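You operate a simulated robot arm through the tools that you are given. There is no shell and no other tool. Be economical: measure what you need, move in short steps, check, and stop when the job is done.

You are at the controls of a simulated robot arm. One attempt, no reset.

Task
Rinse jars J1 and J3 on the rinser and stand them on pegs.
Fine: clean, mouth down, J1 over the blue peg, J3 over the red peg; rinser lever shut again. Where these are worked on the way, their far stop is far enough and under half their travel is too little: rinser lever.

It is judged by the outcome, as a careful person would: the job done as asked, and still so three seconds after it is handed in. It fails if anything else is knocked over, pushed out of place, dropped, spilled or broken.

Robot
A 7-joint arm with a two-finger parallel gripper, fixed in place. Base frame: the origin is at the foot of the arm, x ahead of it, y to its left, z up; the work surface is at about z = 850. Units: mm, degrees, N and s.
With the tool pointing down near the work surface it reaches from about 340 to 740 mm from the base axis. Its first joint turns from -143.0 to 143.0 degrees. Payload 3 kg.
The TCP is the grasp point between the finger pads, 30 mm short of the fingertips. In the tool frame z runs along the fingers and y along their closing line. The gripper opens to 110 mm. The fingers are 20 mm wide and 10 mm thick; the gripper's body (48 by 112 mm) begins 55 mm behind the TCP.
Orientation is told as [roll, pitch, yaw] about the base's x, y, z axes, in that order, counted from this pose: with the fingers straight down and closing along the base's y, the tool's x points along the base's -x, its y along +y and its z along -z.

Tools
- The arm moves only by the tool step_arm. Its argument "steps" is one flat list of numbers, 7 for each row, row after row: the shift along the tool's x, y, z in units of 50 mm (1.0 is 50 mm), then the turn, a rotation vector about the tool's x, y, z in units of 6 degrees (1.0 is 6 degrees), then the closure in counts, from 0 (fully open) to 255 (shut). In form: [dx, dy, dz, wx, wy, wz, grip, dx, dy, dz, wx, wy, wz, grip, ...]. A call has 1 to 20 rows; each row shifts and turns the commanded pose from where the row before left it, along the tool's axes as they then stand. A call with a number of a shift or a turn outside -1 to 1 is refused whole. Each row takes 0.2 s and may step no farther than 50 mm and 8.6 degrees from the row before; otherwise, or with a gripper value out of range, the whole call is refused. A pose out of reach is approached as far as the arm can. The call stops where the force on the tool passes 50 N (or 10 N more than at its start, if that is more) or the arm is blocked; 0.2 s more then pass. The fingers move at their own pace (about 108 mm/s each) and stop on an object; they squeeze with about 40 N. The grip force told is the motor's: it shows also when the fingers shut on nothing. Time passes only in rows, and 0.2 s behind the last, so rows that do not move let the fingers close. It gives the time, the measured TCP pose, the force on the tool (base axes), the opening and the grip force at its end, in the units of the frame above (readings bear some noise), with the torque about the TCP (base axes, N m) and any sound that the robot's microphone picked up.
- Cameras (640 x 400 px; columns grow to the right, rows downward): "scene" is fixed at [49.2, 501.7, 1565.1]; the picture's right is [-0.70, -0.71, 0.00], its down [-0.40, 0.39, -0.83] and it looks along [0.59, -0.58, -0.56] (base axes); focal length 330 px, centre (320, 200). "wrist" rides on the gripper at [72, 17, -103] in the tool frame; the picture's right is [-0.23, 0.97, 0.00], its down [-0.76, -0.18, -0.62] and it looks along [-0.61, -0.14, 0.78] (tool axes); focal length 222 px, centre (320, 200). There is no depth. A picture from a camera that has moved, and an enlarged one, comes with that camera's place and axes in the base frame and with its lens.
- snapshot(camera): a new picture of that camera. No time passes.
- raise_lower(by): slides the trunk up (or, below 0, down) by that many mm; the arm rides with it, the base frame stays. It gives what a move gives, with no picture.
- inspect(camera, box): a new picture of the part [left, top, right, bottom] of that camera's present view, enlarged. No time passes.
- sign_off(): hands the job in; it is judged then, once.

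Go step by step. Nothing tells you positions but the pictures and the camera data: compare them with the known pose of the tool, close in by small moves and look again before you grip or let go. The budget is 120 turns and 76 pictures, counting those below and the enlarged ones. Unless the task says otherwise, let go and move clear before handing in, and close with one line.

The tools are called after "Emit:" as a command line: name --argument value ..., lists and objects as JSON in quotes. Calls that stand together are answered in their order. step_arm: Moves the arm, as the interface text tells. Its arguments: {"type":"object","properties":{"steps":{"type":"array","items":{"type":"number"}}},"required":["steps"]} The other tools are called the same way: raise_lower (by) slides the trunk up or down; snapshot (camera) takes a picture; inspect (camera, box) takes an enlarged picture of a part of a camera's view; sign_off () hands the job in.

At the start:

```text
time_s: 0.0
ee_pos: [755.8, 81.5, 1119.7]
orientation: [0.0, 0.0, -0.1]
force: [-0.4, -0.7, 0.5]
wrist_torque: [0.0, 0.03, 0.02]
gripper_width: 110.1
grasp_force: 0.1
trunk travel left (down, up): [-825.0, 65.0]
```

scene: 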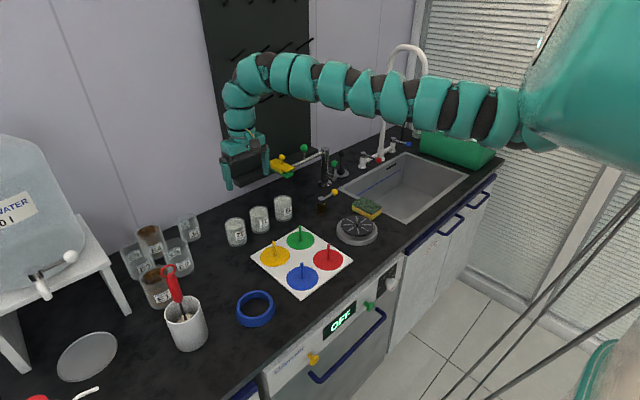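
wrist: 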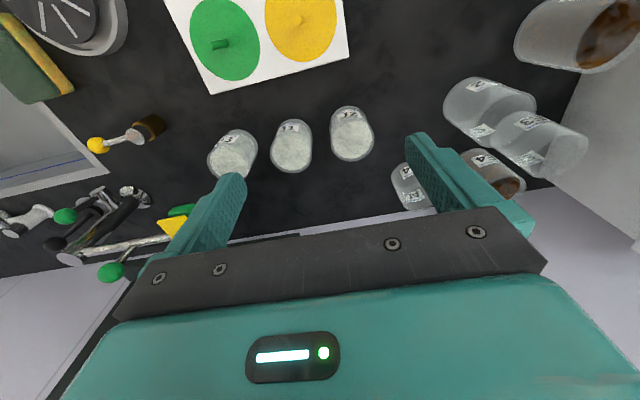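

I see three jars in a row near the back, a board with four colored pegs, and what looks like a rinser (round, grey) with a yellow-knob lever behind it. I'll enlarge the important regions first.

Emit:
inspect --camera "scene" --box '[210, 170, 410, 300]'

Emit:
inspect --camera "wrist" --box '[0, 0, 400, 250]'

Emit:
inspect --camera "scene" --box '[260, 120, 420, 220]'

```text
3.08 times, centred on (310, 235) of scene
camera zoom: at [49.2, 501.7, 1565.1], right [-0.7, -0.71, 0.0], down [-0.4, 0.39, -0.83], along [0.59, -0.58, -0.56], focal length 1017 px, centre (351, 92)
```

zoom: 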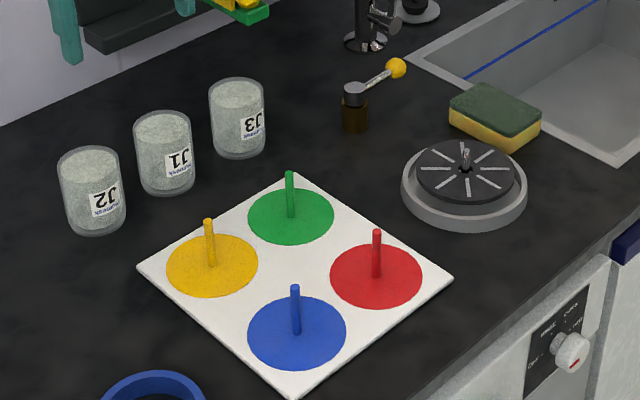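

```text
1.60 times, centred on (200, 125) of wrist
camera zoom: at [684.2, 97.0, 1223.0], right [0.23, 0.97, 0.0], down [0.76, -0.18, 0.62], along [0.61, -0.14, -0.78], focal length 355 px, centre (512, 320)
```

zoom: 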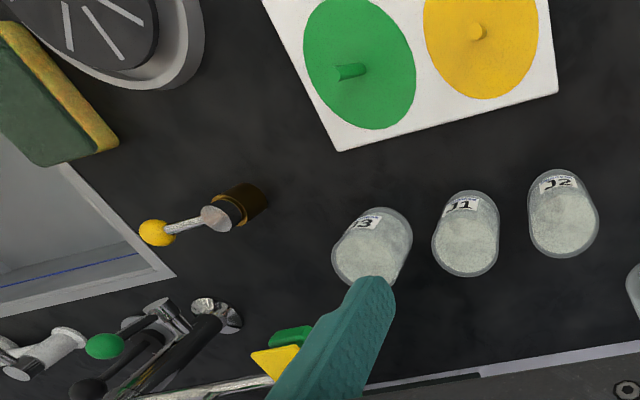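

```text
4.00 times, centred on (340, 170) of scene
camera zoom: at [49.2, 501.7, 1565.1], right [-0.7, -0.71, 0.0], down [-0.4, 0.39, -0.83], along [0.59, -0.58, -0.56], focal length 1322 px, centre (240, 320)
```

zoom: 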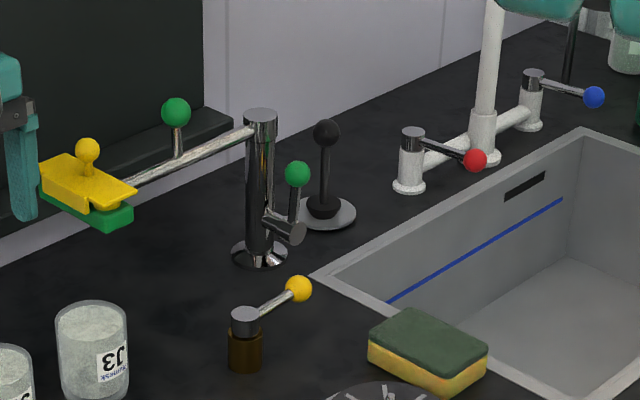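

The jars seem to stand at about x≈815 (J3 y≈-70, J1 y≈25, J2 y≈120), the pegs at x≈552–680, the rinser at about (576,-190), and a yellow-knobbed lever near (740,-190). I'll back the arm off and over toward the rinser to look closer with the wrist camera.

Emit:
step_arm --steps '[0.6, -0.7, 0, 0, 0, 0, 0, 0.6, -0.7, 0, 0, 0, 0, 0, 0.6, -0.7, 0, 0, 0, 0, 0, 0.6, -0.7, 0, 0, 0, 0, 0, 0.6, -0.7, 0, 0, 0, 0, 0, 0.6, -0.7, 0, 0, 0, 0, 0]'

Emit:
snapshot --camera "wrist"

Emit:
snapshot --camera "scene"

```text
time_s: 1.4
ee_pos: [691.2, 1.1, 1122.2]
orientation: [0.0, 0.0, -0.1]
force: [-0.6, -0.1, 0.6]
wrist_torque: [-0.03, 0.0, -0.02]
gripper_width: 110.0
grasp_force: 0.0
out of reach, approached as far as the arm can: row 3, 4, 5, 6
trunk travel left (down, up): [-825.0, 65.0]
```

```text
70 pictures are left
camera wrist: at [619.9, 17.0, 1224.9], right [0.23, 0.97, 0.0], down [0.76, -0.18, 0.62], along [0.61, -0.14, -0.78], focal length 222 px, centre (320, 200)
```

wrist: 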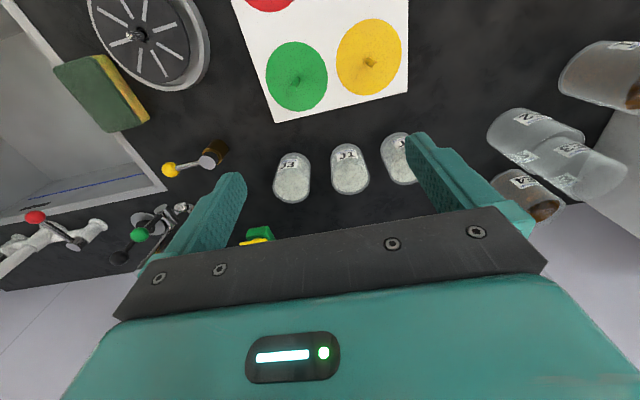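

```text
69 pictures are left
```

scene: 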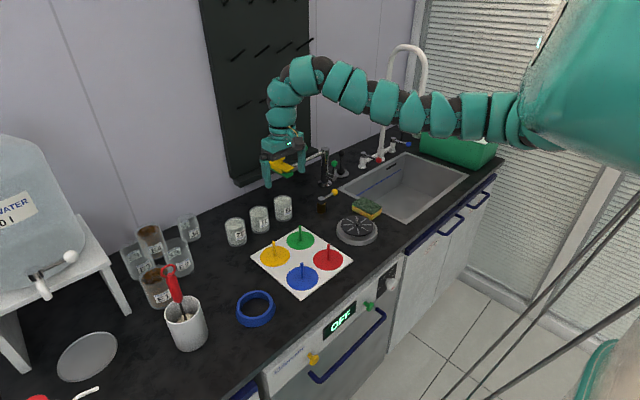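

The arm cannot fold back at this height; it stopped at x≈691. I'll go lower in steps, over clear counter, and then continue toward the rinser.

Emit:
step_arm --steps '[0, -0.6, 0.8, 0, 0, 0, 0, 0.2, -0.6, 0.6, 0, 0, 0, 0, 0.4, -0.6, 0.2, 0, 0, 0, 0, 0.6, -0.6, 0, 0, 0, 0, 0, 0.6, -0.6, 0, 0, 0, 0, 0]'

Emit:
snapshot --camera "wrist"

```text
time_s: 2.6
ee_pos: [617.6, -141.0, 1013.5]
orientation: [0.0, 0.0, 0.0]
force: [-0.1, -0.7, -0.6]
wrist_torque: [0.0, 0.0, 0.02]
gripper_width: 109.7
grasp_force: 0.0
out of reach, approached as far as the arm can: row 3, 4, 5
trunk travel left (down, up): [-825.0, 65.0]
```

```text
68 pictures are left
camera wrist: at [545.0, -125.5, 1117.5], right [0.23, 0.97, 0.0], down [0.76, -0.18, 0.63], along [0.61, -0.14, -0.78], focal length 222 px, centre (320, 200)
```

wrist: 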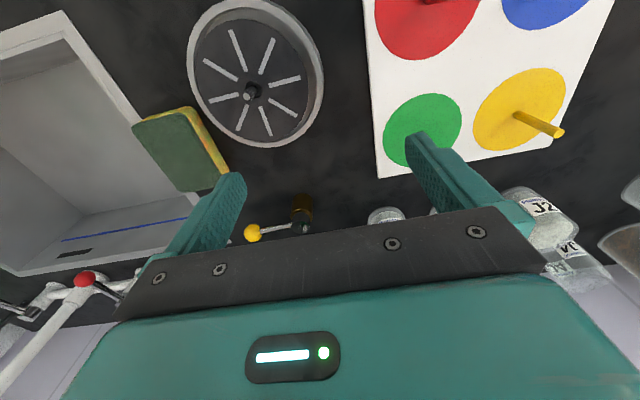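

The rinser disc with its slots and central nozzle is clear. Now I want a careful look at the yellow-knobbed lever and its surroundings.

Emit:
inspect --camera "scene" --box '[305, 170, 385, 250]'

Emit:
inspect --camera "wrist" --box '[220, 170, 380, 250]'

Emit:
inspect --camera "scene" --box '[215, 180, 305, 255]'

```text
5.00 times, centred on (345, 210) of scene
camera zoom: at [49.2, 501.7, 1565.1], right [-0.7, -0.71, 0.0], down [-0.4, 0.39, -0.83], along [0.59, -0.58, -0.56], focal length 1652 px, centre (195, 150)
```

zoom: 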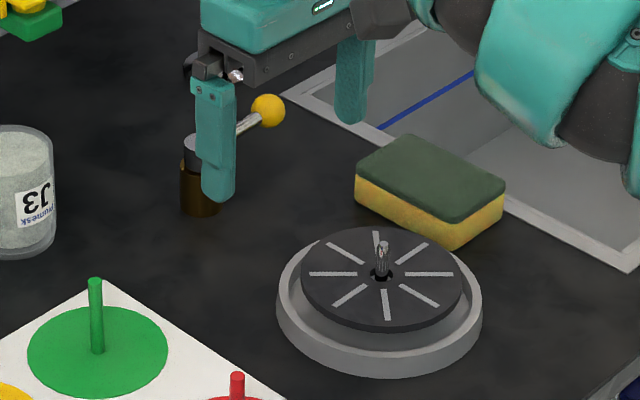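

```text
4.00 times, centred on (300, 210) of wrist
camera zoom: at [545.0, -125.5, 1117.5], right [0.23, 0.97, 0.0], down [0.76, -0.18, 0.63], along [0.61, -0.14, -0.78], focal length 888 px, centre (400, 160)
```

zoom: 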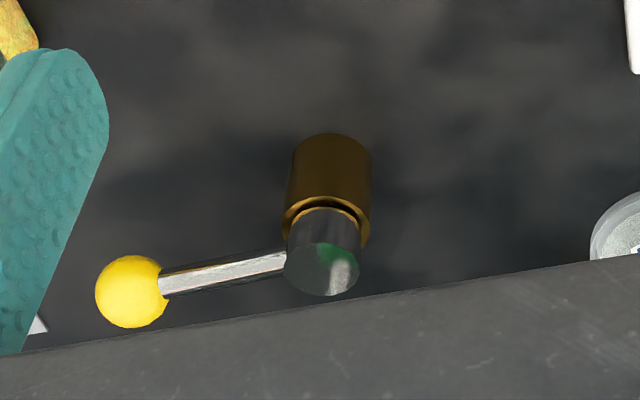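

```text
5.33 times, centred on (260, 218) of scene
camera zoom: at [49.2, 501.7, 1565.1], right [-0.7, -0.71, 0.0], down [-0.4, 0.39, -0.83], along [0.59, -0.58, -0.56], focal length 1762 px, centre (640, 107)
```

zoom: 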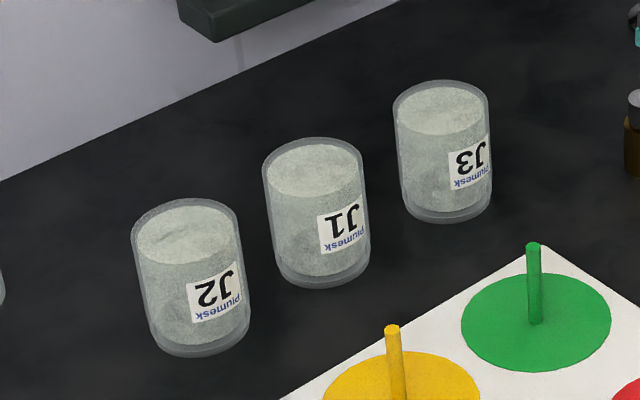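

The jar labels are upside down, suggesting the jars already stand mouth down with film inside. I'll compare with the jars at the left, and look at the arm's view to confirm.

Emit:
inspect --camera "scene" --box '[110, 205, 220, 315]'

Emit:
inspect --camera "wrist" --box '[480, 170, 640, 280]'

```text
3.64 times, centred on (165, 260) of scene
camera zoom: at [49.2, 501.7, 1565.1], right [-0.7, -0.71, 0.0], down [-0.4, 0.39, -0.83], along [0.59, -0.58, -0.56], focal length 1202 px, centre (884, -18)
```

zoom: 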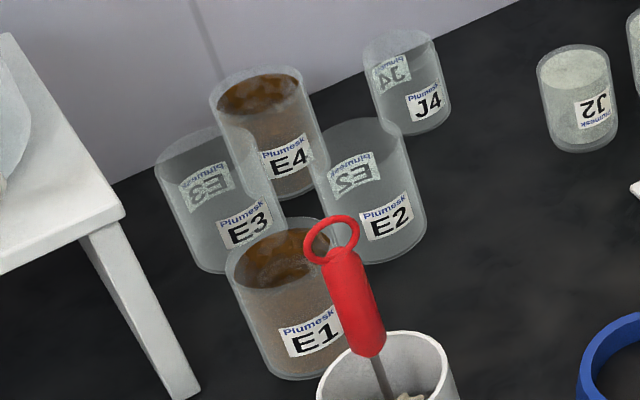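

```text
3.64 times, centred on (560, 225) of wrist
camera zoom: at [545.0, -125.5, 1117.5], right [0.23, 0.97, 0.0], down [0.76, -0.18, 0.63], along [0.61, -0.14, -0.78], focal length 808 px, centre (-553, 109)
```

zoom: 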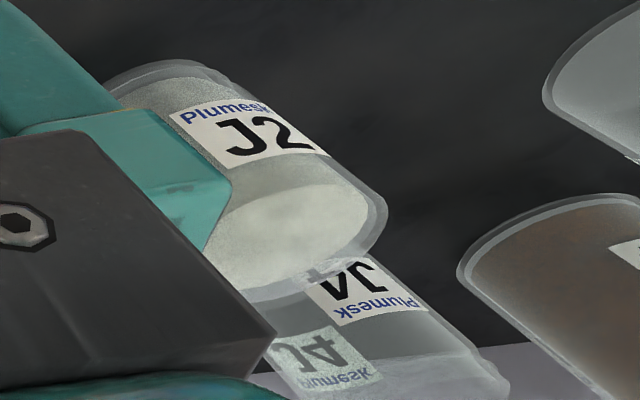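

J4 stands upright and clean with its label upright, so J1–J3 are indeed mouth down and dirty: no flipping is needed. Before reaching for the jars I must locate the yellow/green clip on the swing arm near J3, so I'll go back up and forward and look.

Emit:
step_arm --steps '[-0.9, 0.6, -0.2, 0, 0, 0, 0, -0.9, 0.6, -0.5, 0, 0, 0, 0, -0.5, 0.6, -0.7, 0, 0, 0, 0, 0, 0.6, -0.5, 0, 0, 0, 0]'

Emit:
snapshot --camera "wrist"

Emit:
inspect --camera "scene" --box '[220, 120, 380, 220]'

```text
refused: row 1 steps farther than a row can; nothing moved
```

```text
62 pictures are left
camera wrist: at [545.0, -125.5, 1117.5], right [0.23, 0.97, 0.0], down [0.76, -0.18, 0.63], along [0.61, -0.14, -0.78], focal length 222 px, centre (320, 200)
```

wrist: 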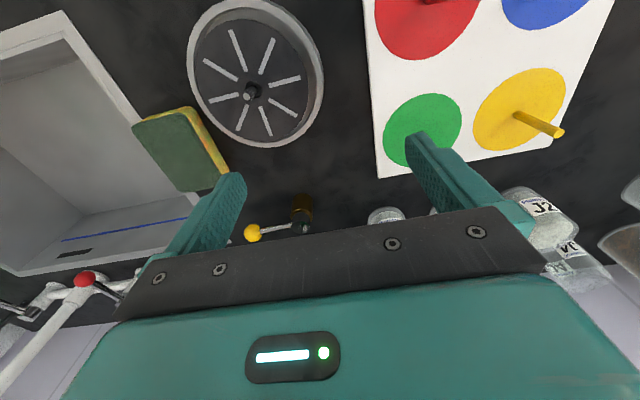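

```text
4.00 times, centred on (300, 170) of scene
camera zoom: at [49.2, 501.7, 1565.1], right [-0.7, -0.71, 0.0], down [-0.4, 0.39, -0.83], along [0.59, -0.58, -0.56], focal length 1322 px, centre (400, 320)
```

zoom: 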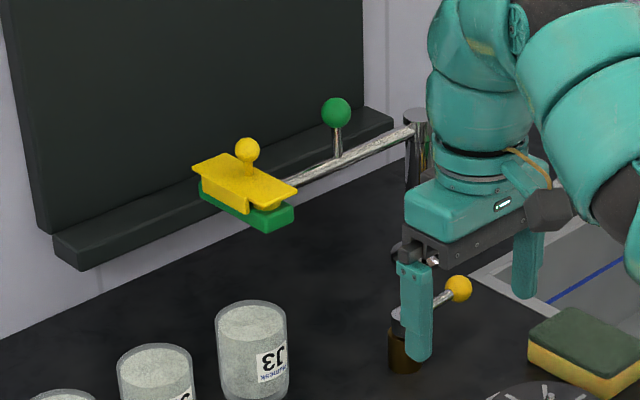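

The row was too long; I'll shorten the rows and make the same move.

Emit:
step_arm --steps '[-0.8, 0.5, -0.2, 0, 0, 0, 0, -0.7, 0.5, -0.4, 0, 0, 0, 0, -0.5, 0.5, -0.6, 0, 0, 0, 0, -0.3, 0.5, -0.6, 0, 0, 0, 0, 0, 0.8, -0.3, 0, 0, 0, 0, 0, 0.8, 0, 0, 0, 0, 0]'

Emit:
snapshot --camera "wrist"

```text
time_s: 4.0
ee_pos: [733.6, 39.2, 1118.6]
orientation: [-0.2, 0.0, -0.2]
force: [0.3, -0.1, -0.1]
wrist_torque: [-0.03, 0.0, 0.05]
gripper_width: 110.3
grasp_force: 0.1
trunk travel left (down, up): [-825.0, 65.0]
```

```text
60 pictures are left
camera wrist: at [662.2, 56.2, 1222.3], right [0.23, 0.97, 0.0], down [0.76, -0.18, 0.62], along [0.61, -0.14, -0.78], focal length 222 px, centre (320, 200)
```

wrist: 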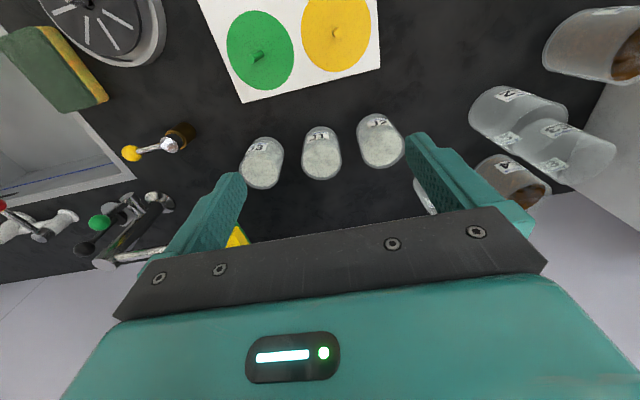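

J1 lies almost on the tool's line now. To see the clip free of the finger I'll turn the wrist 35° toward it.

Emit:
step_arm --steps '[0, 0, 0, 0, 0, 1, 0, 0, 0, 0, 0, 0, 1, 0, 0, 0, 0, 0, 0, 1, 0, 0, 0, 0, 0, 0, 1, 0, 0, 0, 0, 0, 0, 1, 0, 0, 0, 0, 0, 0, 1, 0]'

Emit:
snapshot --camera "wrist"

```text
time_s: 5.4
ee_pos: [733.0, 40.9, 1121.4]
orientation: [0.0, -0.1, -36.2]
force: [0.0, -0.2, 0.7]
wrist_torque: [0.04, 0.02, -0.02]
gripper_width: 109.9
grasp_force: 0.2
trunk travel left (down, up): [-825.0, 65.0]
```

```text
59 pictures are left
camera wrist: at [684.3, 95.5, 1224.4], right [0.76, 0.65, 0.0], down [0.51, -0.59, 0.62], along [0.41, -0.47, -0.78], focal length 222 px, centre (320, 200)
```

wrist: 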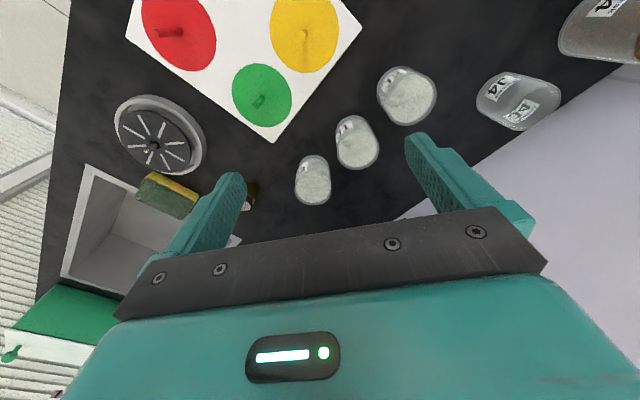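

The clip block sits around x 840–940, y −150…−111, z≈985–1010, close behind J3, so I'll approach tilted (fingers 25° forward), which keeps the palm away from it. I'll turn back, tilt and move toward a spot above J1.

Emit:
step_arm --steps '[0, 0, 0, 0, 0, -1, 60, 0, 0, 0, 0, 0, -1, 60, 0, 0, 0, 0, 0, -1, 60, 0, 0, 0, 0, 0, -1, 60, 0, 0, 0, 0, 0, -1, 60, 0, 0, 0, 0, 0, -1, 60, 0, 0, 0, 0, -0.84, 0, 60, 0, 0, 0, 0, -0.84, 0, 60, 0, 0, 0, 0, -0.83, 0, 60, 0, 0, 0, 0, -0.83, 0, 60, 0, 0, 0, 0, -0.83, 0, 60]'

Emit:
snapshot --camera "wrist"

```text
time_s: 7.8
ee_pos: [732.8, 39.7, 1121.3]
orientation: [0.0, -25.1, -0.1]
force: [0.3, -0.2, 0.8]
wrist_torque: [0.02, 0.02, 0.0]
gripper_width: 84.3
grasp_force: 0.1
trunk travel left (down, up): [-825.0, 65.0]
```

```text
58 pictures are left
camera wrist: at [623.2, 55.8, 1184.4], right [0.21, 0.97, 0.1], down [0.42, -0.18, 0.89], along [0.88, -0.14, -0.45], focal length 222 px, centre (320, 200)
```

wrist: 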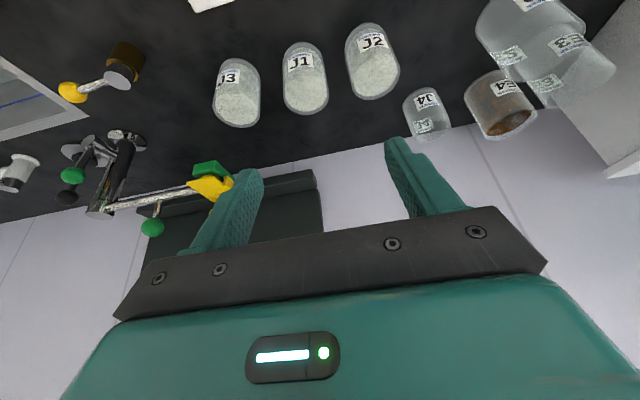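

The view is clear: J1 is just right of the approach line, the clip is at about (861,−142,1000). Now down to just above J1.

Emit:
step_arm --steps '[-0.11, -0.06, 0.71, 0, 0, 0, 60, -0.11, -0.06, 0.71, 0, 0, 0, 60, -0.11, -0.06, 0.71, 0, 0, 0, 60, -0.11, -0.06, 0.71, 0, 0, 0, 60]'

Emit:
snapshot --camera "wrist"

```text
time_s: 8.8
ee_pos: [815.2, 26.9, 999.9]
orientation: [0.0, -25.1, 0.0]
force: [-0.3, -0.6, 0.3]
wrist_torque: [0.01, -0.01, 0.01]
gripper_width: 84.2
grasp_force: 0.0
trunk travel left (down, up): [-825.0, 65.0]
```

```text
57 pictures are left
camera wrist: at [706.3, 42.8, 1062.5], right [0.21, 0.97, 0.1], down [0.42, -0.18, 0.89], along [0.88, -0.14, -0.45], focal length 222 px, centre (320, 200)
```

wrist: 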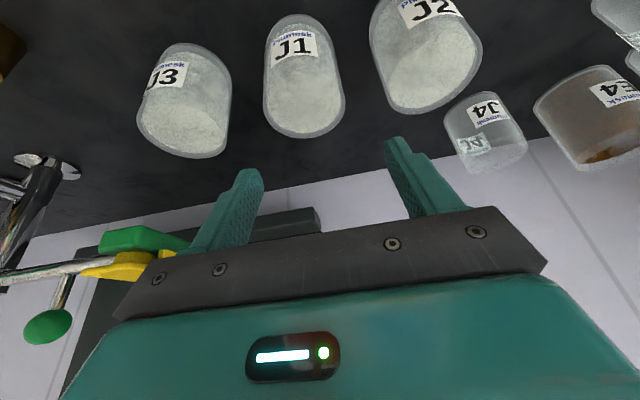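

J1 is estimated at (817,23) with its top near z=922; I'll center and go to just above it, and check.

Emit:
step_arm --steps '[0.17, -0.04, 0.42, 0, 0, 0, 60, 0.17, -0.04, 0.42, 0, 0, 0, 60]'

Emit:
snapshot --camera "wrist"

Emit:
inspect --camera "scene" --box '[215, 170, 315, 250]'

```text
time_s: 9.4
ee_pos: [813.8, 23.6, 954.1]
orientation: [0.0, -25.0, -0.1]
force: [0.2, -0.4, -0.5]
wrist_torque: [0.06, 0.0, -0.01]
gripper_width: 84.0
grasp_force: 0.0
trunk travel left (down, up): [-825.0, 65.0]
```

```text
56 pictures are left
camera wrist: at [705.5, 39.6, 1017.6], right [0.21, 0.97, 0.1], down [0.43, -0.18, 0.89], along [0.88, -0.14, -0.45], focal length 222 px, centre (320, 200)
```

wrist: 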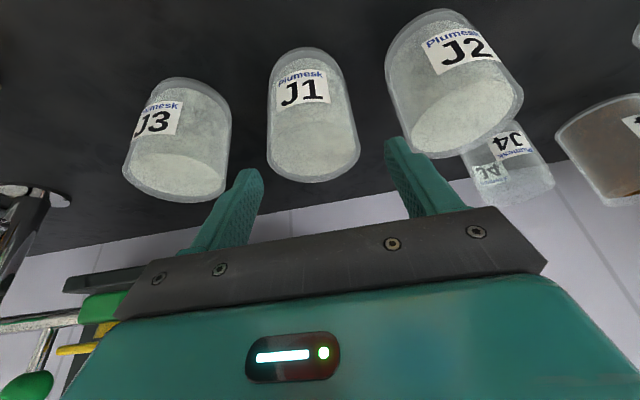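

```text
5.00 times, centred on (265, 210) of scene
camera zoom: at [49.2, 501.7, 1565.1], right [-0.7, -0.71, 0.0], down [-0.4, 0.39, -0.83], along [0.59, -0.58, -0.56], focal length 1652 px, centre (595, 150)
```

zoom: 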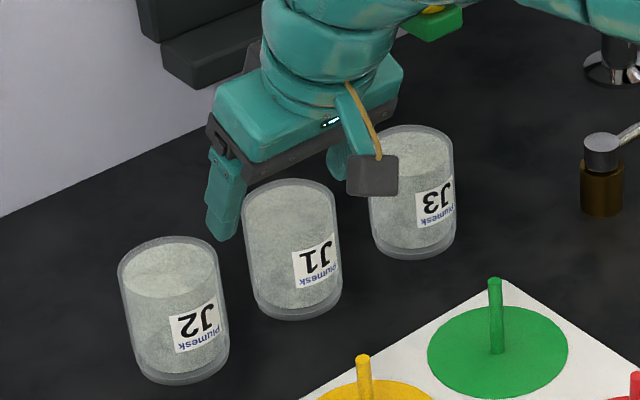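

J1 is centered between the fingers within ~2 mm. I'll narrow the opening slightly to keep clear of J2/J3 and descend to grip height.

Emit:
step_arm --steps '[0, 0, 0, 0, 0, 0, 74, 0.143, -0.01, 0.353, 0, 0, 0, 74, 0.143, -0.01, 0.353, 0, 0, 0, 74, 0.143, -0.01, 0.353, 0, 0, 0, 74]'

Emit:
snapshot --camera "wrist"

Emit:
inspect --camera "scene" --box '[215, 170, 315, 250]'

```text
time_s: 10.4
ee_pos: [817.9, 23.1, 899.3]
orientation: [0.0, -25.1, -0.1]
force: [0.2, -0.5, 0.3]
wrist_torque: [0.0, -0.02, 0.0]
gripper_width: 78.2
grasp_force: 0.1
trunk travel left (down, up): [-825.0, 65.0]
```

```text
54 pictures are left
camera wrist: at [709.4, 38.5, 962.3], right [0.21, 0.97, 0.1], down [0.43, -0.18, 0.89], along [0.88, -0.14, -0.45], focal length 222 px, centre (320, 200)
```

wrist: 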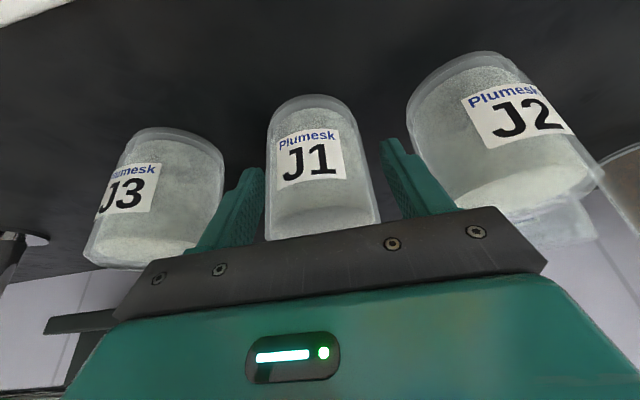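

```text
5.00 times, centred on (265, 210) of scene
camera zoom: at [49.2, 501.7, 1565.1], right [-0.7, -0.71, 0.0], down [-0.4, 0.39, -0.83], along [0.59, -0.58, -0.56], focal length 1652 px, centre (595, 150)
```

zoom: 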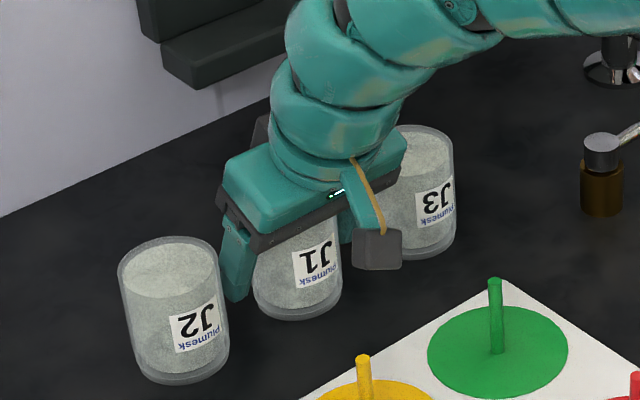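

The jar sits between the fingers with clearance on both sides. Closing now.

Emit:
step_arm --steps '[0, 0, 0, 0, 0, 0, 255, 0, 0, 0, 0, 0, 0, 255, 0, 0, 0, 0, 0, 0, 255]'

```text
time_s: 11.2
ee_pos: [816.9, 24.1, 899.4]
orientation: [0.0, -25.0, 0.0]
force: [1.2, -0.1, 1.0]
wrist_torque: [0.08, -0.03, 0.0]
gripper_width: 61.8
grasp_force: 40.4
trunk travel left (down, up): [-825.0, 65.0]
```

Gripped at 61.8 mm. Lifting straight up.

Emit:
step_arm --steps '[-0.169, 0, -0.362, 0, 0, 0, 255, -0.169, 0, -0.362, 0, 0, 0, 255, -0.254, 0, -0.544, 0, 0, 0, 255, -0.254, 0, -0.544, 0, 0, 0, 255]'

Emit:
snapshot --camera "wrist"

Emit:
snapshot --camera "scene"

```text
time_s: 12.2
ee_pos: [816.6, 22.9, 1001.5]
orientation: [0.1, -25.1, 0.0]
force: [-0.2, -0.3, -1.3]
wrist_torque: [0.03, 0.0, 0.0]
gripper_width: 61.7
grasp_force: 39.7
trunk travel left (down, up): [-825.0, 65.0]
```

```text
52 pictures are left
camera wrist: at [708.0, 39.2, 1063.4], right [0.21, 0.97, 0.1], down [0.43, -0.18, 0.89], along [0.88, -0.14, -0.45], focal length 222 px, centre (320, 200)
```

wrist: 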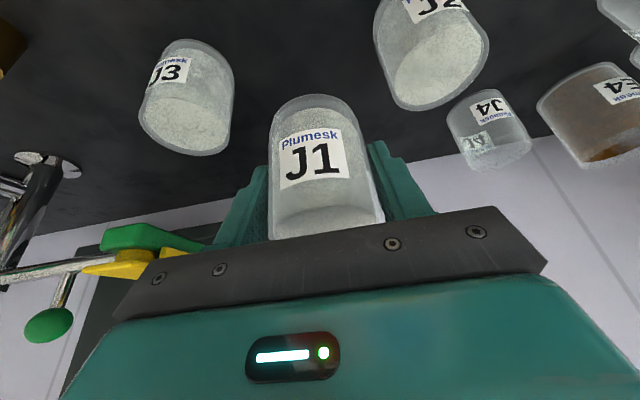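

```text
51 pictures are left
```

scene: 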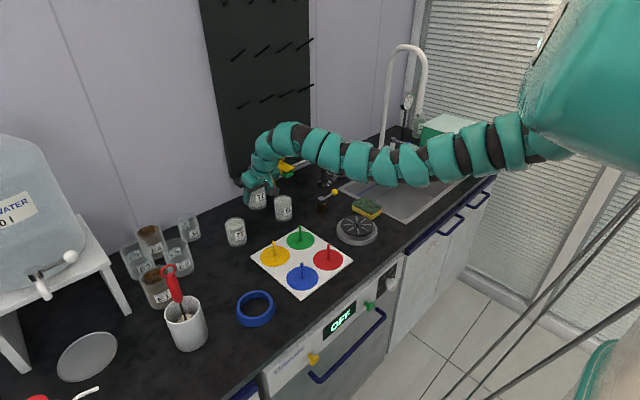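

J1 is held securely and upright (mouth down). I'll raise the trunk for more room close in, then carry the jar toward the rinser at about (578,−195).

Emit:
raise_lower --by 64

Emit:
step_arm --steps '[0.536, -0.492, 0.042, 0, 0, 0, 255, 0.536, -0.492, 0.042, 0, 0, 0, 255, 0.536, -0.492, 0.042, 0, 0, 0, 255, 0.536, -0.492, 0.042, 0, 0, 0, 255, 0.536, -0.492, 0.042, 0, 0, 0, 255, 0.447, -0.475, 0.012, 0, 0, 0, 255, 0.447, -0.475, 0.012, 0, 0, 0, 255, 0.447, -0.475, 0.012, 0, 0, 0, 255, 0.447, -0.475, 0.012, 0, 0, 0, 255]'

Emit:
snapshot --camera "wrist"

Emit:
snapshot --camera "scene"

```text
time_s: 13.2
ee_pos: [816.3, 22.9, 1063.9]
orientation: [-0.1, -25.0, -0.1]
force: [-0.5, -0.5, -1.5]
wrist_torque: [0.02, 0.01, 0.0]
gripper_width: 61.5
grasp_force: 40.0
trunk travel left (down, up): [-889.0, 1.0]
```

```text
time_s: 15.2
ee_pos: [618.6, -195.8, 955.7]
orientation: [0.0, -24.9, -0.1]
force: [0.3, -0.4, -0.3]
wrist_torque: [0.01, 0.01, -0.03]
gripper_width: 61.4
grasp_force: 40.4
trunk travel left (down, up): [-889.0, 1.0]
```

```text
50 pictures are left
camera wrist: at [509.7, -179.6, 1018.4], right [0.21, 0.97, 0.1], down [0.43, -0.18, 0.89], along [0.88, -0.14, -0.45], focal length 222 px, centre (320, 200)
```

wrist: 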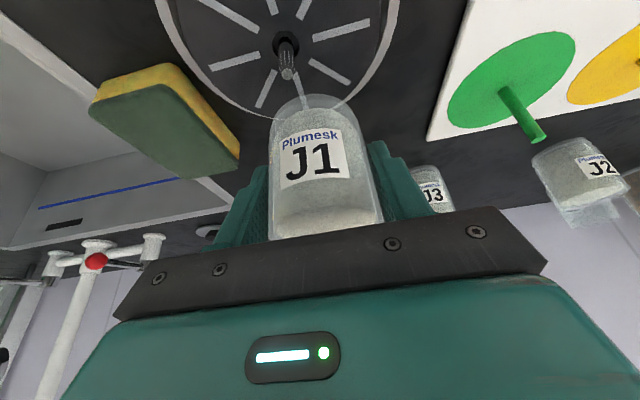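

```text
49 pictures are left
```

scene: 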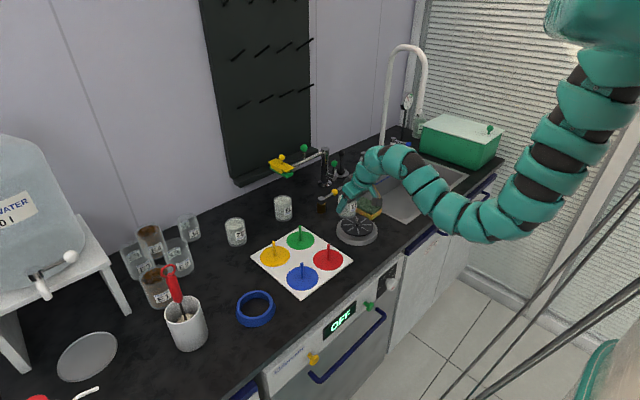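

The nozzle is measured at about (577,−200), its tip near z≈912; the jar's mouth is at TCP−49. I'll raise a little first, then move over the nozzle.

Emit:
step_arm --steps '[-0.135, -0.07, -0.29, 0, 0, 0, 255, 0.377, 0, -0.176, 0, 0, 0, 255, 0.377, 0, -0.176, 0, 0, 0, 255]'

Emit:
snapshot --camera "wrist"

Emit:
inspect --camera "scene" --box '[305, 170, 405, 250]'

```text
time_s: 16.0
ee_pos: [577.3, -197.9, 973.4]
orientation: [0.0, -25.1, -0.1]
force: [0.1, 0.0, -0.9]
wrist_torque: [-0.03, -0.04, 0.02]
gripper_width: 61.6
grasp_force: 40.3
trunk travel left (down, up): [-889.0, 1.0]
```

```text
48 pictures are left
camera wrist: at [468.3, -182.0, 1036.8], right [0.21, 0.97, 0.1], down [0.43, -0.18, 0.89], along [0.88, -0.14, -0.45], focal length 222 px, centre (320, 200)
```

wrist: 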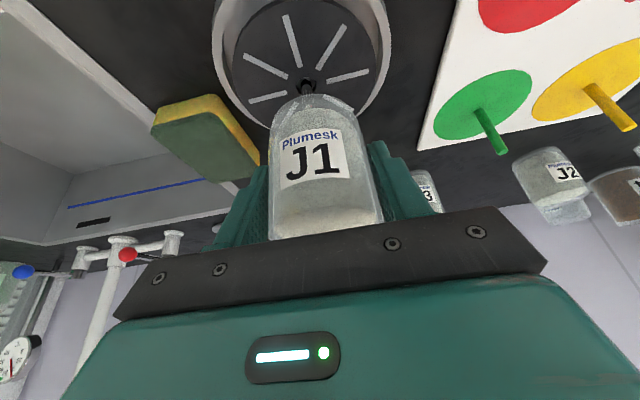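

```text
5.00 times, centred on (355, 210) of scene
camera zoom: at [49.2, 501.7, 1565.1], right [-0.7, -0.71, 0.0], down [-0.4, 0.39, -0.83], along [0.59, -0.58, -0.56], focal length 1652 px, centre (145, 150)
```

zoom: 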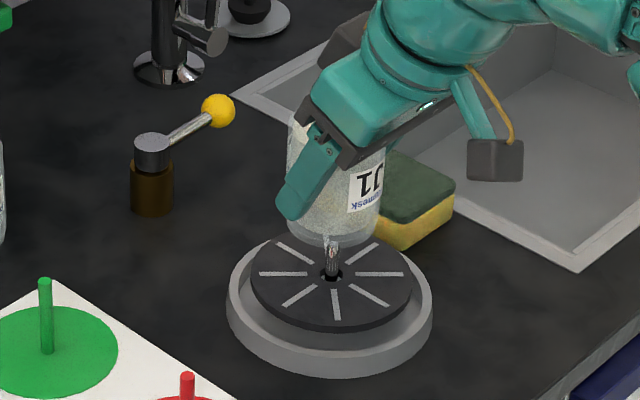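

The jar is over the nozzle within ~2 mm in both views. Lowering most of the way.

Emit:
step_arm --steps '[0.153, -0.025, 0.304, 0, 0, 0, 255, 0.153, -0.025, 0.304, 0, 0, 0, 255]'

Emit:
inspect --camera "scene" --box '[305, 170, 405, 250]'

```text
time_s: 16.6
ee_pos: [577.3, -199.4, 940.0]
orientation: [-0.1, -25.0, 0.0]
force: [0.6, -0.5, -1.3]
wrist_torque: [0.01, 0.02, -0.03]
gripper_width: 61.6
grasp_force: 39.5
trunk travel left (down, up): [-889.0, 1.0]
```

```text
5.00 times, centred on (355, 210) of scene
camera zoom: at [49.2, 501.7, 1565.1], right [-0.7, -0.71, 0.0], down [-0.4, 0.39, -0.83], along [0.59, -0.58, -0.56], focal length 1652 px, centre (145, 150)
```

zoom: 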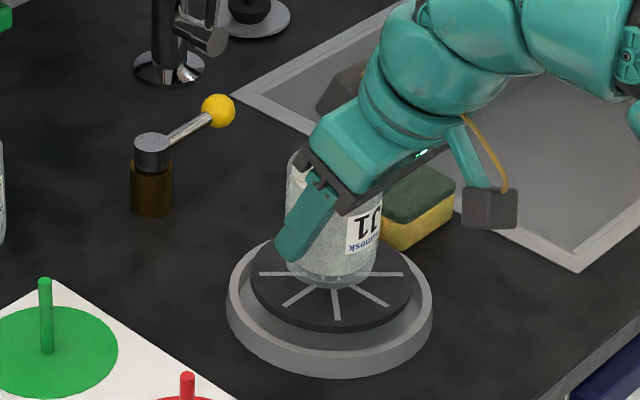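

About 8–10 mm remain. Lowering in 2 mm rows, watching force.

Emit:
step_arm --steps '[0.017, 0, 0.036, 0, 0, 0, 255, 0.017, 0, 0.036, 0, 0, 0, 255, 0.017, 0, 0.036, 0, 0, 0, 255]'

Emit:
inspect --camera "scene" --box '[305, 170, 405, 250]'

```text
time_s: 17.4
ee_pos: [577.7, -201.1, 933.6]
orientation: [0.0, -25.0, 0.0]
force: [-0.3, 0.0, -1.9]
wrist_torque: [0.01, -0.02, -0.02]
gripper_width: 61.7
grasp_force: 39.7
trunk travel left (down, up): [-889.0, 1.0]
```

```text
5.00 times, centred on (355, 210) of scene
camera zoom: at [49.2, 501.7, 1565.1], right [-0.7, -0.71, 0.0], down [-0.4, 0.39, -0.83], along [0.59, -0.58, -0.56], focal length 1652 px, centre (145, 150)
```

zoom: 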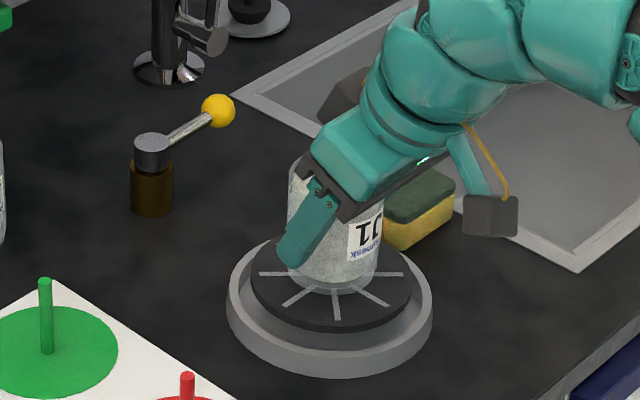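

No contact yet. Continuing in small rows.

Emit:
step_arm --steps '[0.013, 0, 0.027, 0, 0, 0, 255, 0.013, 0, 0.027, 0, 0, 0, 255]'

Emit:
step_arm --steps '[0.013, 0, 0.027, 0, 0, 0, 255]'

```text
time_s: 18.0
ee_pos: [576.6, -201.5, 930.6]
orientation: [0.0, -25.1, -0.1]
force: [0.8, -1.3, 1.2]
wrist_torque: [0.07, -0.05, -0.07]
gripper_width: 61.6
grasp_force: 40.4
trunk travel left (down, up): [-889.0, 1.0]
```

```text
time_s: 18.4
ee_pos: [575.7, -201.4, 927.4]
orientation: [-0.1, -24.9, -0.1]
force: [0.9, -0.4, 1.9]
wrist_torque: [0.05, -0.07, -0.03]
gripper_width: 61.7
grasp_force: 40.3
trunk travel left (down, up): [-889.0, 1.0]
```

Vertical force has turned positive, suggesting contact. I'll look, and step one more.

Emit:
step_arm --steps '[0.009, 0, 0.018, 0, 0, 0, 255, 0, 0, 0, 0, 0, 0, 255]'

Emit:
inspect --camera "scene" --box '[325, 190, 395, 246]'

```text
time_s: 19.0
ee_pos: [576.3, -201.7, 928.7]
orientation: [0.1, -25.0, -0.1]
force: [-0.5, -0.8, 2.3]
wrist_torque: [0.03, 0.0, 0.05]
gripper_width: 61.6
grasp_force: 39.6
trunk travel left (down, up): [-889.0, 1.0]
```

```text
7.14 times, centred on (360, 218) of scene
camera zoom: at [49.2, 501.7, 1565.1], right [-0.7, -0.71, 0.0], down [-0.4, 0.39, -0.83], along [0.59, -0.58, -0.56], focal length 2360 px, centre (34, 71)
```

zoom: 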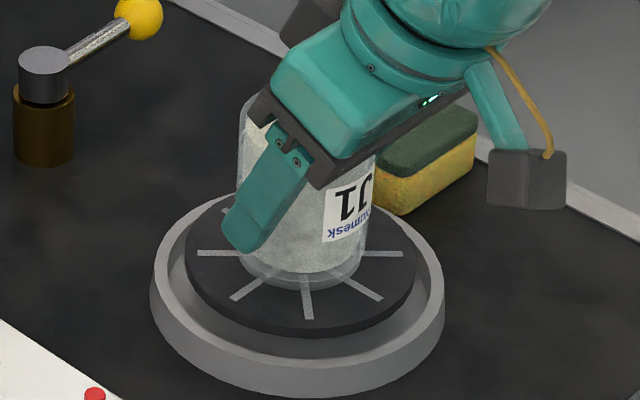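

The jar is on the disc, centered. Releasing gently and withdrawing up and back.

Emit:
step_arm --steps '[0, 0, 0, 0, 0, 0, 220, 0, 0, 0, 0, 0, 0, 80, 0, 0, 0, 0, 0, 0, 74, 0, 0, 0, 0, 0, 0, 74]'

Emit:
inspect --camera "scene" --box '[325, 190, 395, 246]'

```text
time_s: 20.0
ee_pos: [576.4, -200.1, 928.2]
orientation: [0.0, -25.0, 0.0]
force: [0.0, 0.3, 0.1]
wrist_torque: [0.01, -0.01, -0.01]
gripper_width: 77.8
grasp_force: 0.1
trunk travel left (down, up): [-889.0, 1.0]
```

```text
7.14 times, centred on (360, 218) of scene
camera zoom: at [49.2, 501.7, 1565.1], right [-0.7, -0.71, 0.0], down [-0.4, 0.39, -0.83], along [0.59, -0.58, -0.56], focal length 2360 px, centre (34, 71)
```

zoom: 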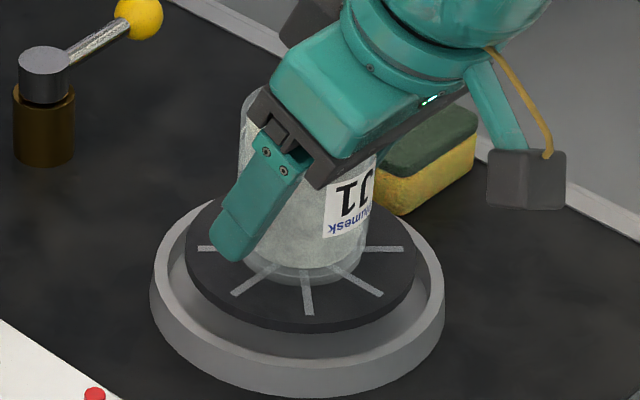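

J1 stands free on the rinser, undisturbed. Now I withdraw upward and forward, to view the lever.

Emit:
step_arm --steps '[-0.19, 0, -0.408, 0, 0, 0, 74, -0.19, 0, -0.408, 0, 0, 0, 74, -0.5, 0, -0.25, 0, 0, 0, 74, -0.69, 0, 0.1, 0, 0, 0, 74, -0.5, 0, 0.15, 0, 0, 0, 74]'

Emit:
snapshot --camera "wrist"

Emit:
inspect --camera "scene" --box '[305, 170, 405, 250]'

```text
time_s: 21.2
ee_pos: [654.5, -203.6, 1010.0]
orientation: [0.0, -25.1, -0.1]
force: [-0.2, 0.6, 1.1]
wrist_torque: [-0.01, 0.05, 0.0]
gripper_width: 78.3
grasp_force: 0.1
trunk travel left (down, up): [-889.0, 1.0]
```

```text
42 pictures are left
camera wrist: at [545.9, -186.3, 1072.5], right [0.21, 0.97, 0.1], down [0.43, -0.18, 0.89], along [0.88, -0.14, -0.45], focal length 222 px, centre (320, 200)
```

wrist: 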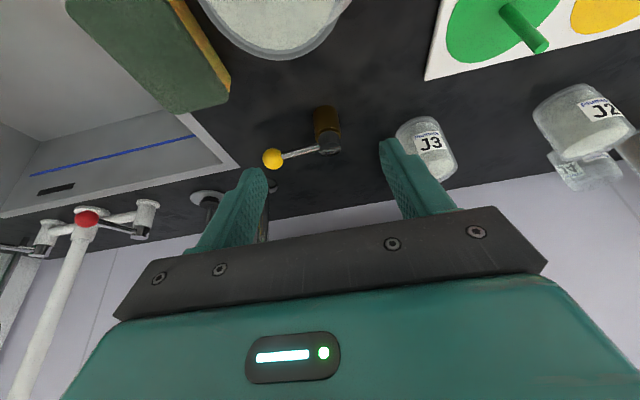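

```text
5.00 times, centred on (355, 210) of scene
camera zoom: at [49.2, 501.7, 1565.1], right [-0.7, -0.71, 0.0], down [-0.4, 0.39, -0.83], along [0.59, -0.58, -0.56], focal length 1652 px, centre (145, 150)
```

zoom: 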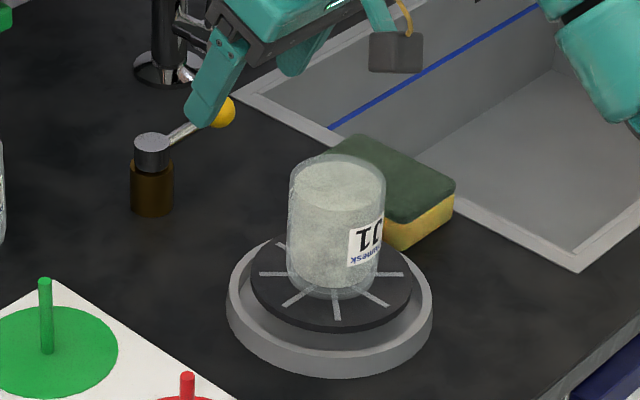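

J1 stands well on the rinser. The rinser lever's post is at about (748,−199) with its ball near (740,−265,908). I'll straighten the tool, close the fingers and position on the robot side of the ball, lowering the trunk for reach.

Emit:
step_arm --steps '[0, 0, 0, 0, 0.84, 0, 150, 0, 0, 0, 0, 0.84, 0, 255, 0, 0, 0, 0, 0.83, 0, 255, 0, 0, 0, 0, 0.83, 0, 255, 0, 0, 0, 0, 0.83, 0, 255, -0.33, -0.39, -0.57, 0, 0, 0, 255, -0.33, -0.39, -0.57, 0, 0, 0, 255, -0.33, -0.39, -0.57, 0, 0, 0, 255]'

Emit:
raise_lower --by -140

Emit:
snapshot --camera "wrist"

Emit:
inspect --camera "scene" --box '[305, 150, 405, 230]'

```text
time_s: 23.0
ee_pos: [702.6, -258.5, 1092.7]
orientation: [0.1, 0.1, 0.0]
force: [0.7, 0.0, 0.0]
wrist_torque: [0.02, -0.04, 0.02]
gripper_width: 0.3
grasp_force: 38.1
trunk travel left (down, up): [-889.0, 1.0]
```

```text
time_s: 24.7
ee_pos: [702.8, -260.0, 953.2]
orientation: [0.0, -0.1, -0.1]
force: [-1.3, -0.2, 0.1]
wrist_torque: [-0.01, -0.01, 0.0]
gripper_width: 0.0
grasp_force: 37.3
trunk travel left (down, up): [-749.0, 141.0]
```

```text
40 pictures are left
camera wrist: at [631.3, -243.5, 1057.3], right [0.23, 0.97, 0.0], down [0.76, -0.18, 0.62], along [0.61, -0.14, -0.78], focal length 222 px, centre (320, 200)
```

wrist: 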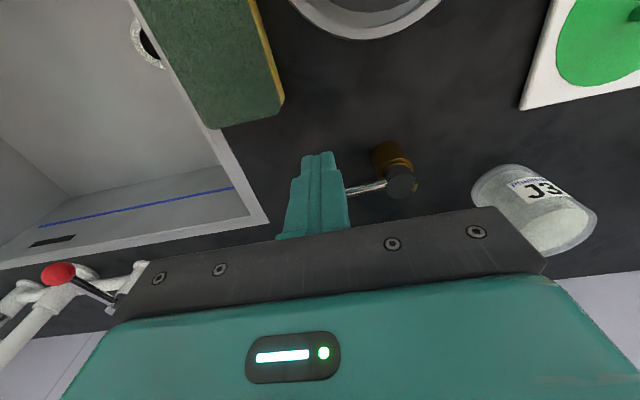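

```text
5.00 times, centred on (355, 190) of scene
camera zoom: at [49.2, 501.7, 1565.1], right [-0.7, -0.71, 0.0], down [-0.4, 0.39, -0.83], along [0.59, -0.58, -0.56], focal length 1652 px, centre (145, 250)
```

zoom: 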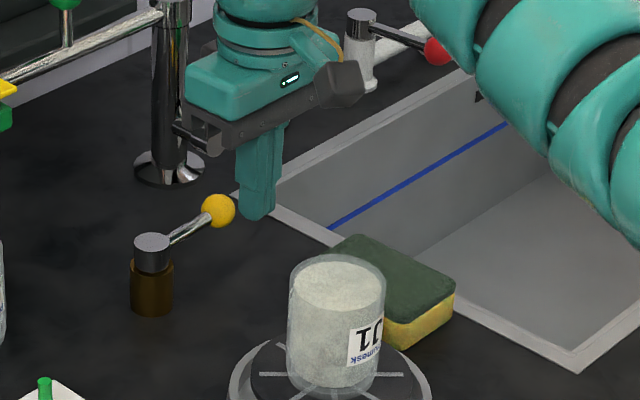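

The finger is directly on the robot side of the ball (~10 mm short). I'll lower it to ball height and push gently away (+x) to feel which way the lever turns.

Emit:
step_arm --steps '[0, 0, 0.4, 0, 0, 0, 255, 0, 0, 0.4, 0, 0, 0, 255, -0.1, 0, 0, 0, 0, 0, 255, -0.1, 0, 0, 0, 0, 0, 255, -0.1, 0, 0, 0, 0, 0, 255]'

Emit:
inspect --camera "scene" --box '[305, 150, 405, 230]'

```text
time_s: 25.9
ee_pos: [719.0, -258.7, 913.4]
orientation: [0.0, 0.0, 0.0]
force: [0.3, 0.0, 0.5]
wrist_torque: [0.02, 0.04, 0.0]
gripper_width: 0.2
grasp_force: 37.7
trunk travel left (down, up): [-749.0, 141.0]
```

```text
5.00 times, centred on (355, 190) of scene
camera zoom: at [49.2, 501.7, 1565.1], right [-0.7, -0.71, 0.0], down [-0.4, 0.39, -0.83], along [0.59, -0.58, -0.56], focal length 1652 px, centre (145, 250)
```

zoom: 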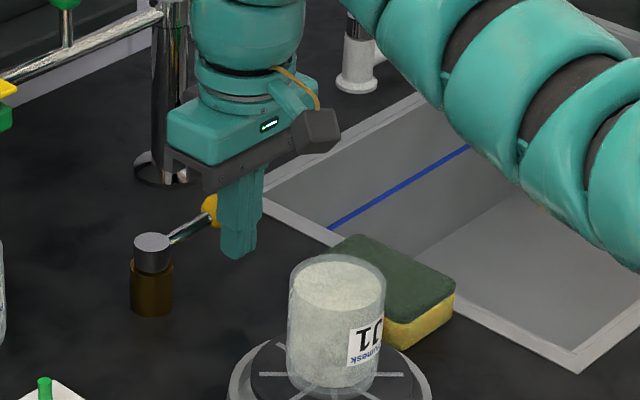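

Contact is near. Pushing on in small rows while watching the force.

Emit:
step_arm --steps '[-0.1, 0, 0, 0, 0, 0, 255, -0.1, 0, 0, 0, 0, 0, 255, -0.1, 0, 0, 0, 0, 0, 255]'

Emit:
inspect --camera "scene" --box '[305, 150, 405, 230]'

```text
time_s: 26.7
ee_pos: [729.2, -259.6, 912.6]
orientation: [0.0, 0.3, 0.0]
force: [-22.7, 1.4, -2.4]
wrist_torque: [0.02, 0.31, -0.21]
gripper_width: 0.0
grasp_force: 38.0
trunk travel left (down, up): [-749.0, 141.0]
```

```text
5.00 times, centred on (355, 190) of scene
camera zoom: at [49.2, 501.7, 1565.1], right [-0.7, -0.71, 0.0], down [-0.4, 0.39, -0.83], along [0.59, -0.58, -0.56], focal length 1652 px, centre (145, 250)
```

zoom: 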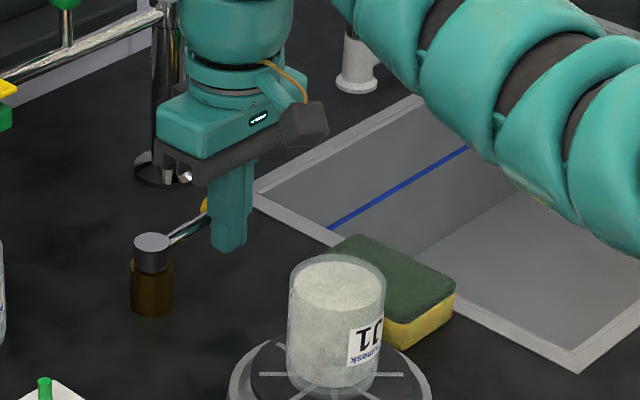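

The lever is blocked in that direction (−23 N, ball at about (750,−268,900)), so it opens toward the robot (−x). I'll back off, rise, lower the trunk for reach, and go over to the ball's far side.

Emit:
step_arm --steps '[0.2, 0, 0, 0, 0, 0, 255, 0.2, 0, 0, 0, 0, 0, 255, 0, 0, -0.75, 0, 0, 0, 255, 0, 0, -0.75, 0, 0, 0, 255, 0, 0, -0.75, 0, 0, 0, 255]'

Emit:
raise_lower --by -65

Emit:
step_arm --steps '[-0.75, 0, 0, 0, 0, 0, 255, -0.6, 0, 0, 0, 0, 0, 255]'

Emit:
snapshot --camera "wrist"

Emit:
inspect --camera "scene" --box '[290, 140, 390, 220]'

```text
time_s: 27.9
ee_pos: [712.4, -258.9, 1028.2]
orientation: [0.0, 0.1, -0.1]
force: [0.3, -0.4, -0.1]
wrist_torque: [-0.06, -0.01, 0.02]
gripper_width: 0.0
grasp_force: 37.6
trunk travel left (down, up): [-749.0, 141.0]
```

```text
time_s: 28.9
ee_pos: [714.8, -259.2, 964.5]
orientation: [-0.1, 0.1, -0.2]
force: [0.8, 1.1, -0.6]
wrist_torque: [0.0, 0.01, 0.0]
gripper_width: 0.0
grasp_force: 38.0
trunk travel left (down, up): [-684.0, 206.0]
```

```text
time_s: 29.5
ee_pos: [782.9, -256.9, 964.0]
orientation: [-0.1, 0.0, 0.0]
force: [0.2, 0.0, 0.6]
wrist_torque: [0.01, 0.03, -0.02]
gripper_width: 0.0
grasp_force: 37.9
trunk travel left (down, up): [-684.0, 206.0]
```

```text
36 pictures are left
camera wrist: at [711.2, -241.3, 1066.8], right [0.23, 0.97, 0.0], down [0.76, -0.18, 0.62], along [0.61, -0.14, -0.78], focal length 222 px, centre (320, 200)
```

wrist: 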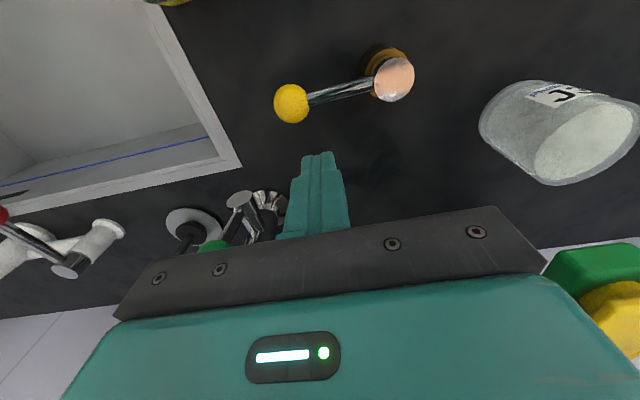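

```text
5.00 times, centred on (340, 180) of scene
camera zoom: at [49.2, 501.7, 1565.1], right [-0.7, -0.71, 0.0], down [-0.4, 0.39, -0.83], along [0.59, -0.58, -0.56], focal length 1652 px, centre (220, 300)
```

zoom: 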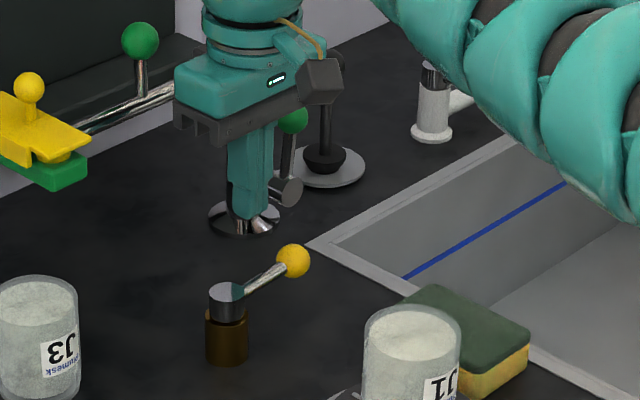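

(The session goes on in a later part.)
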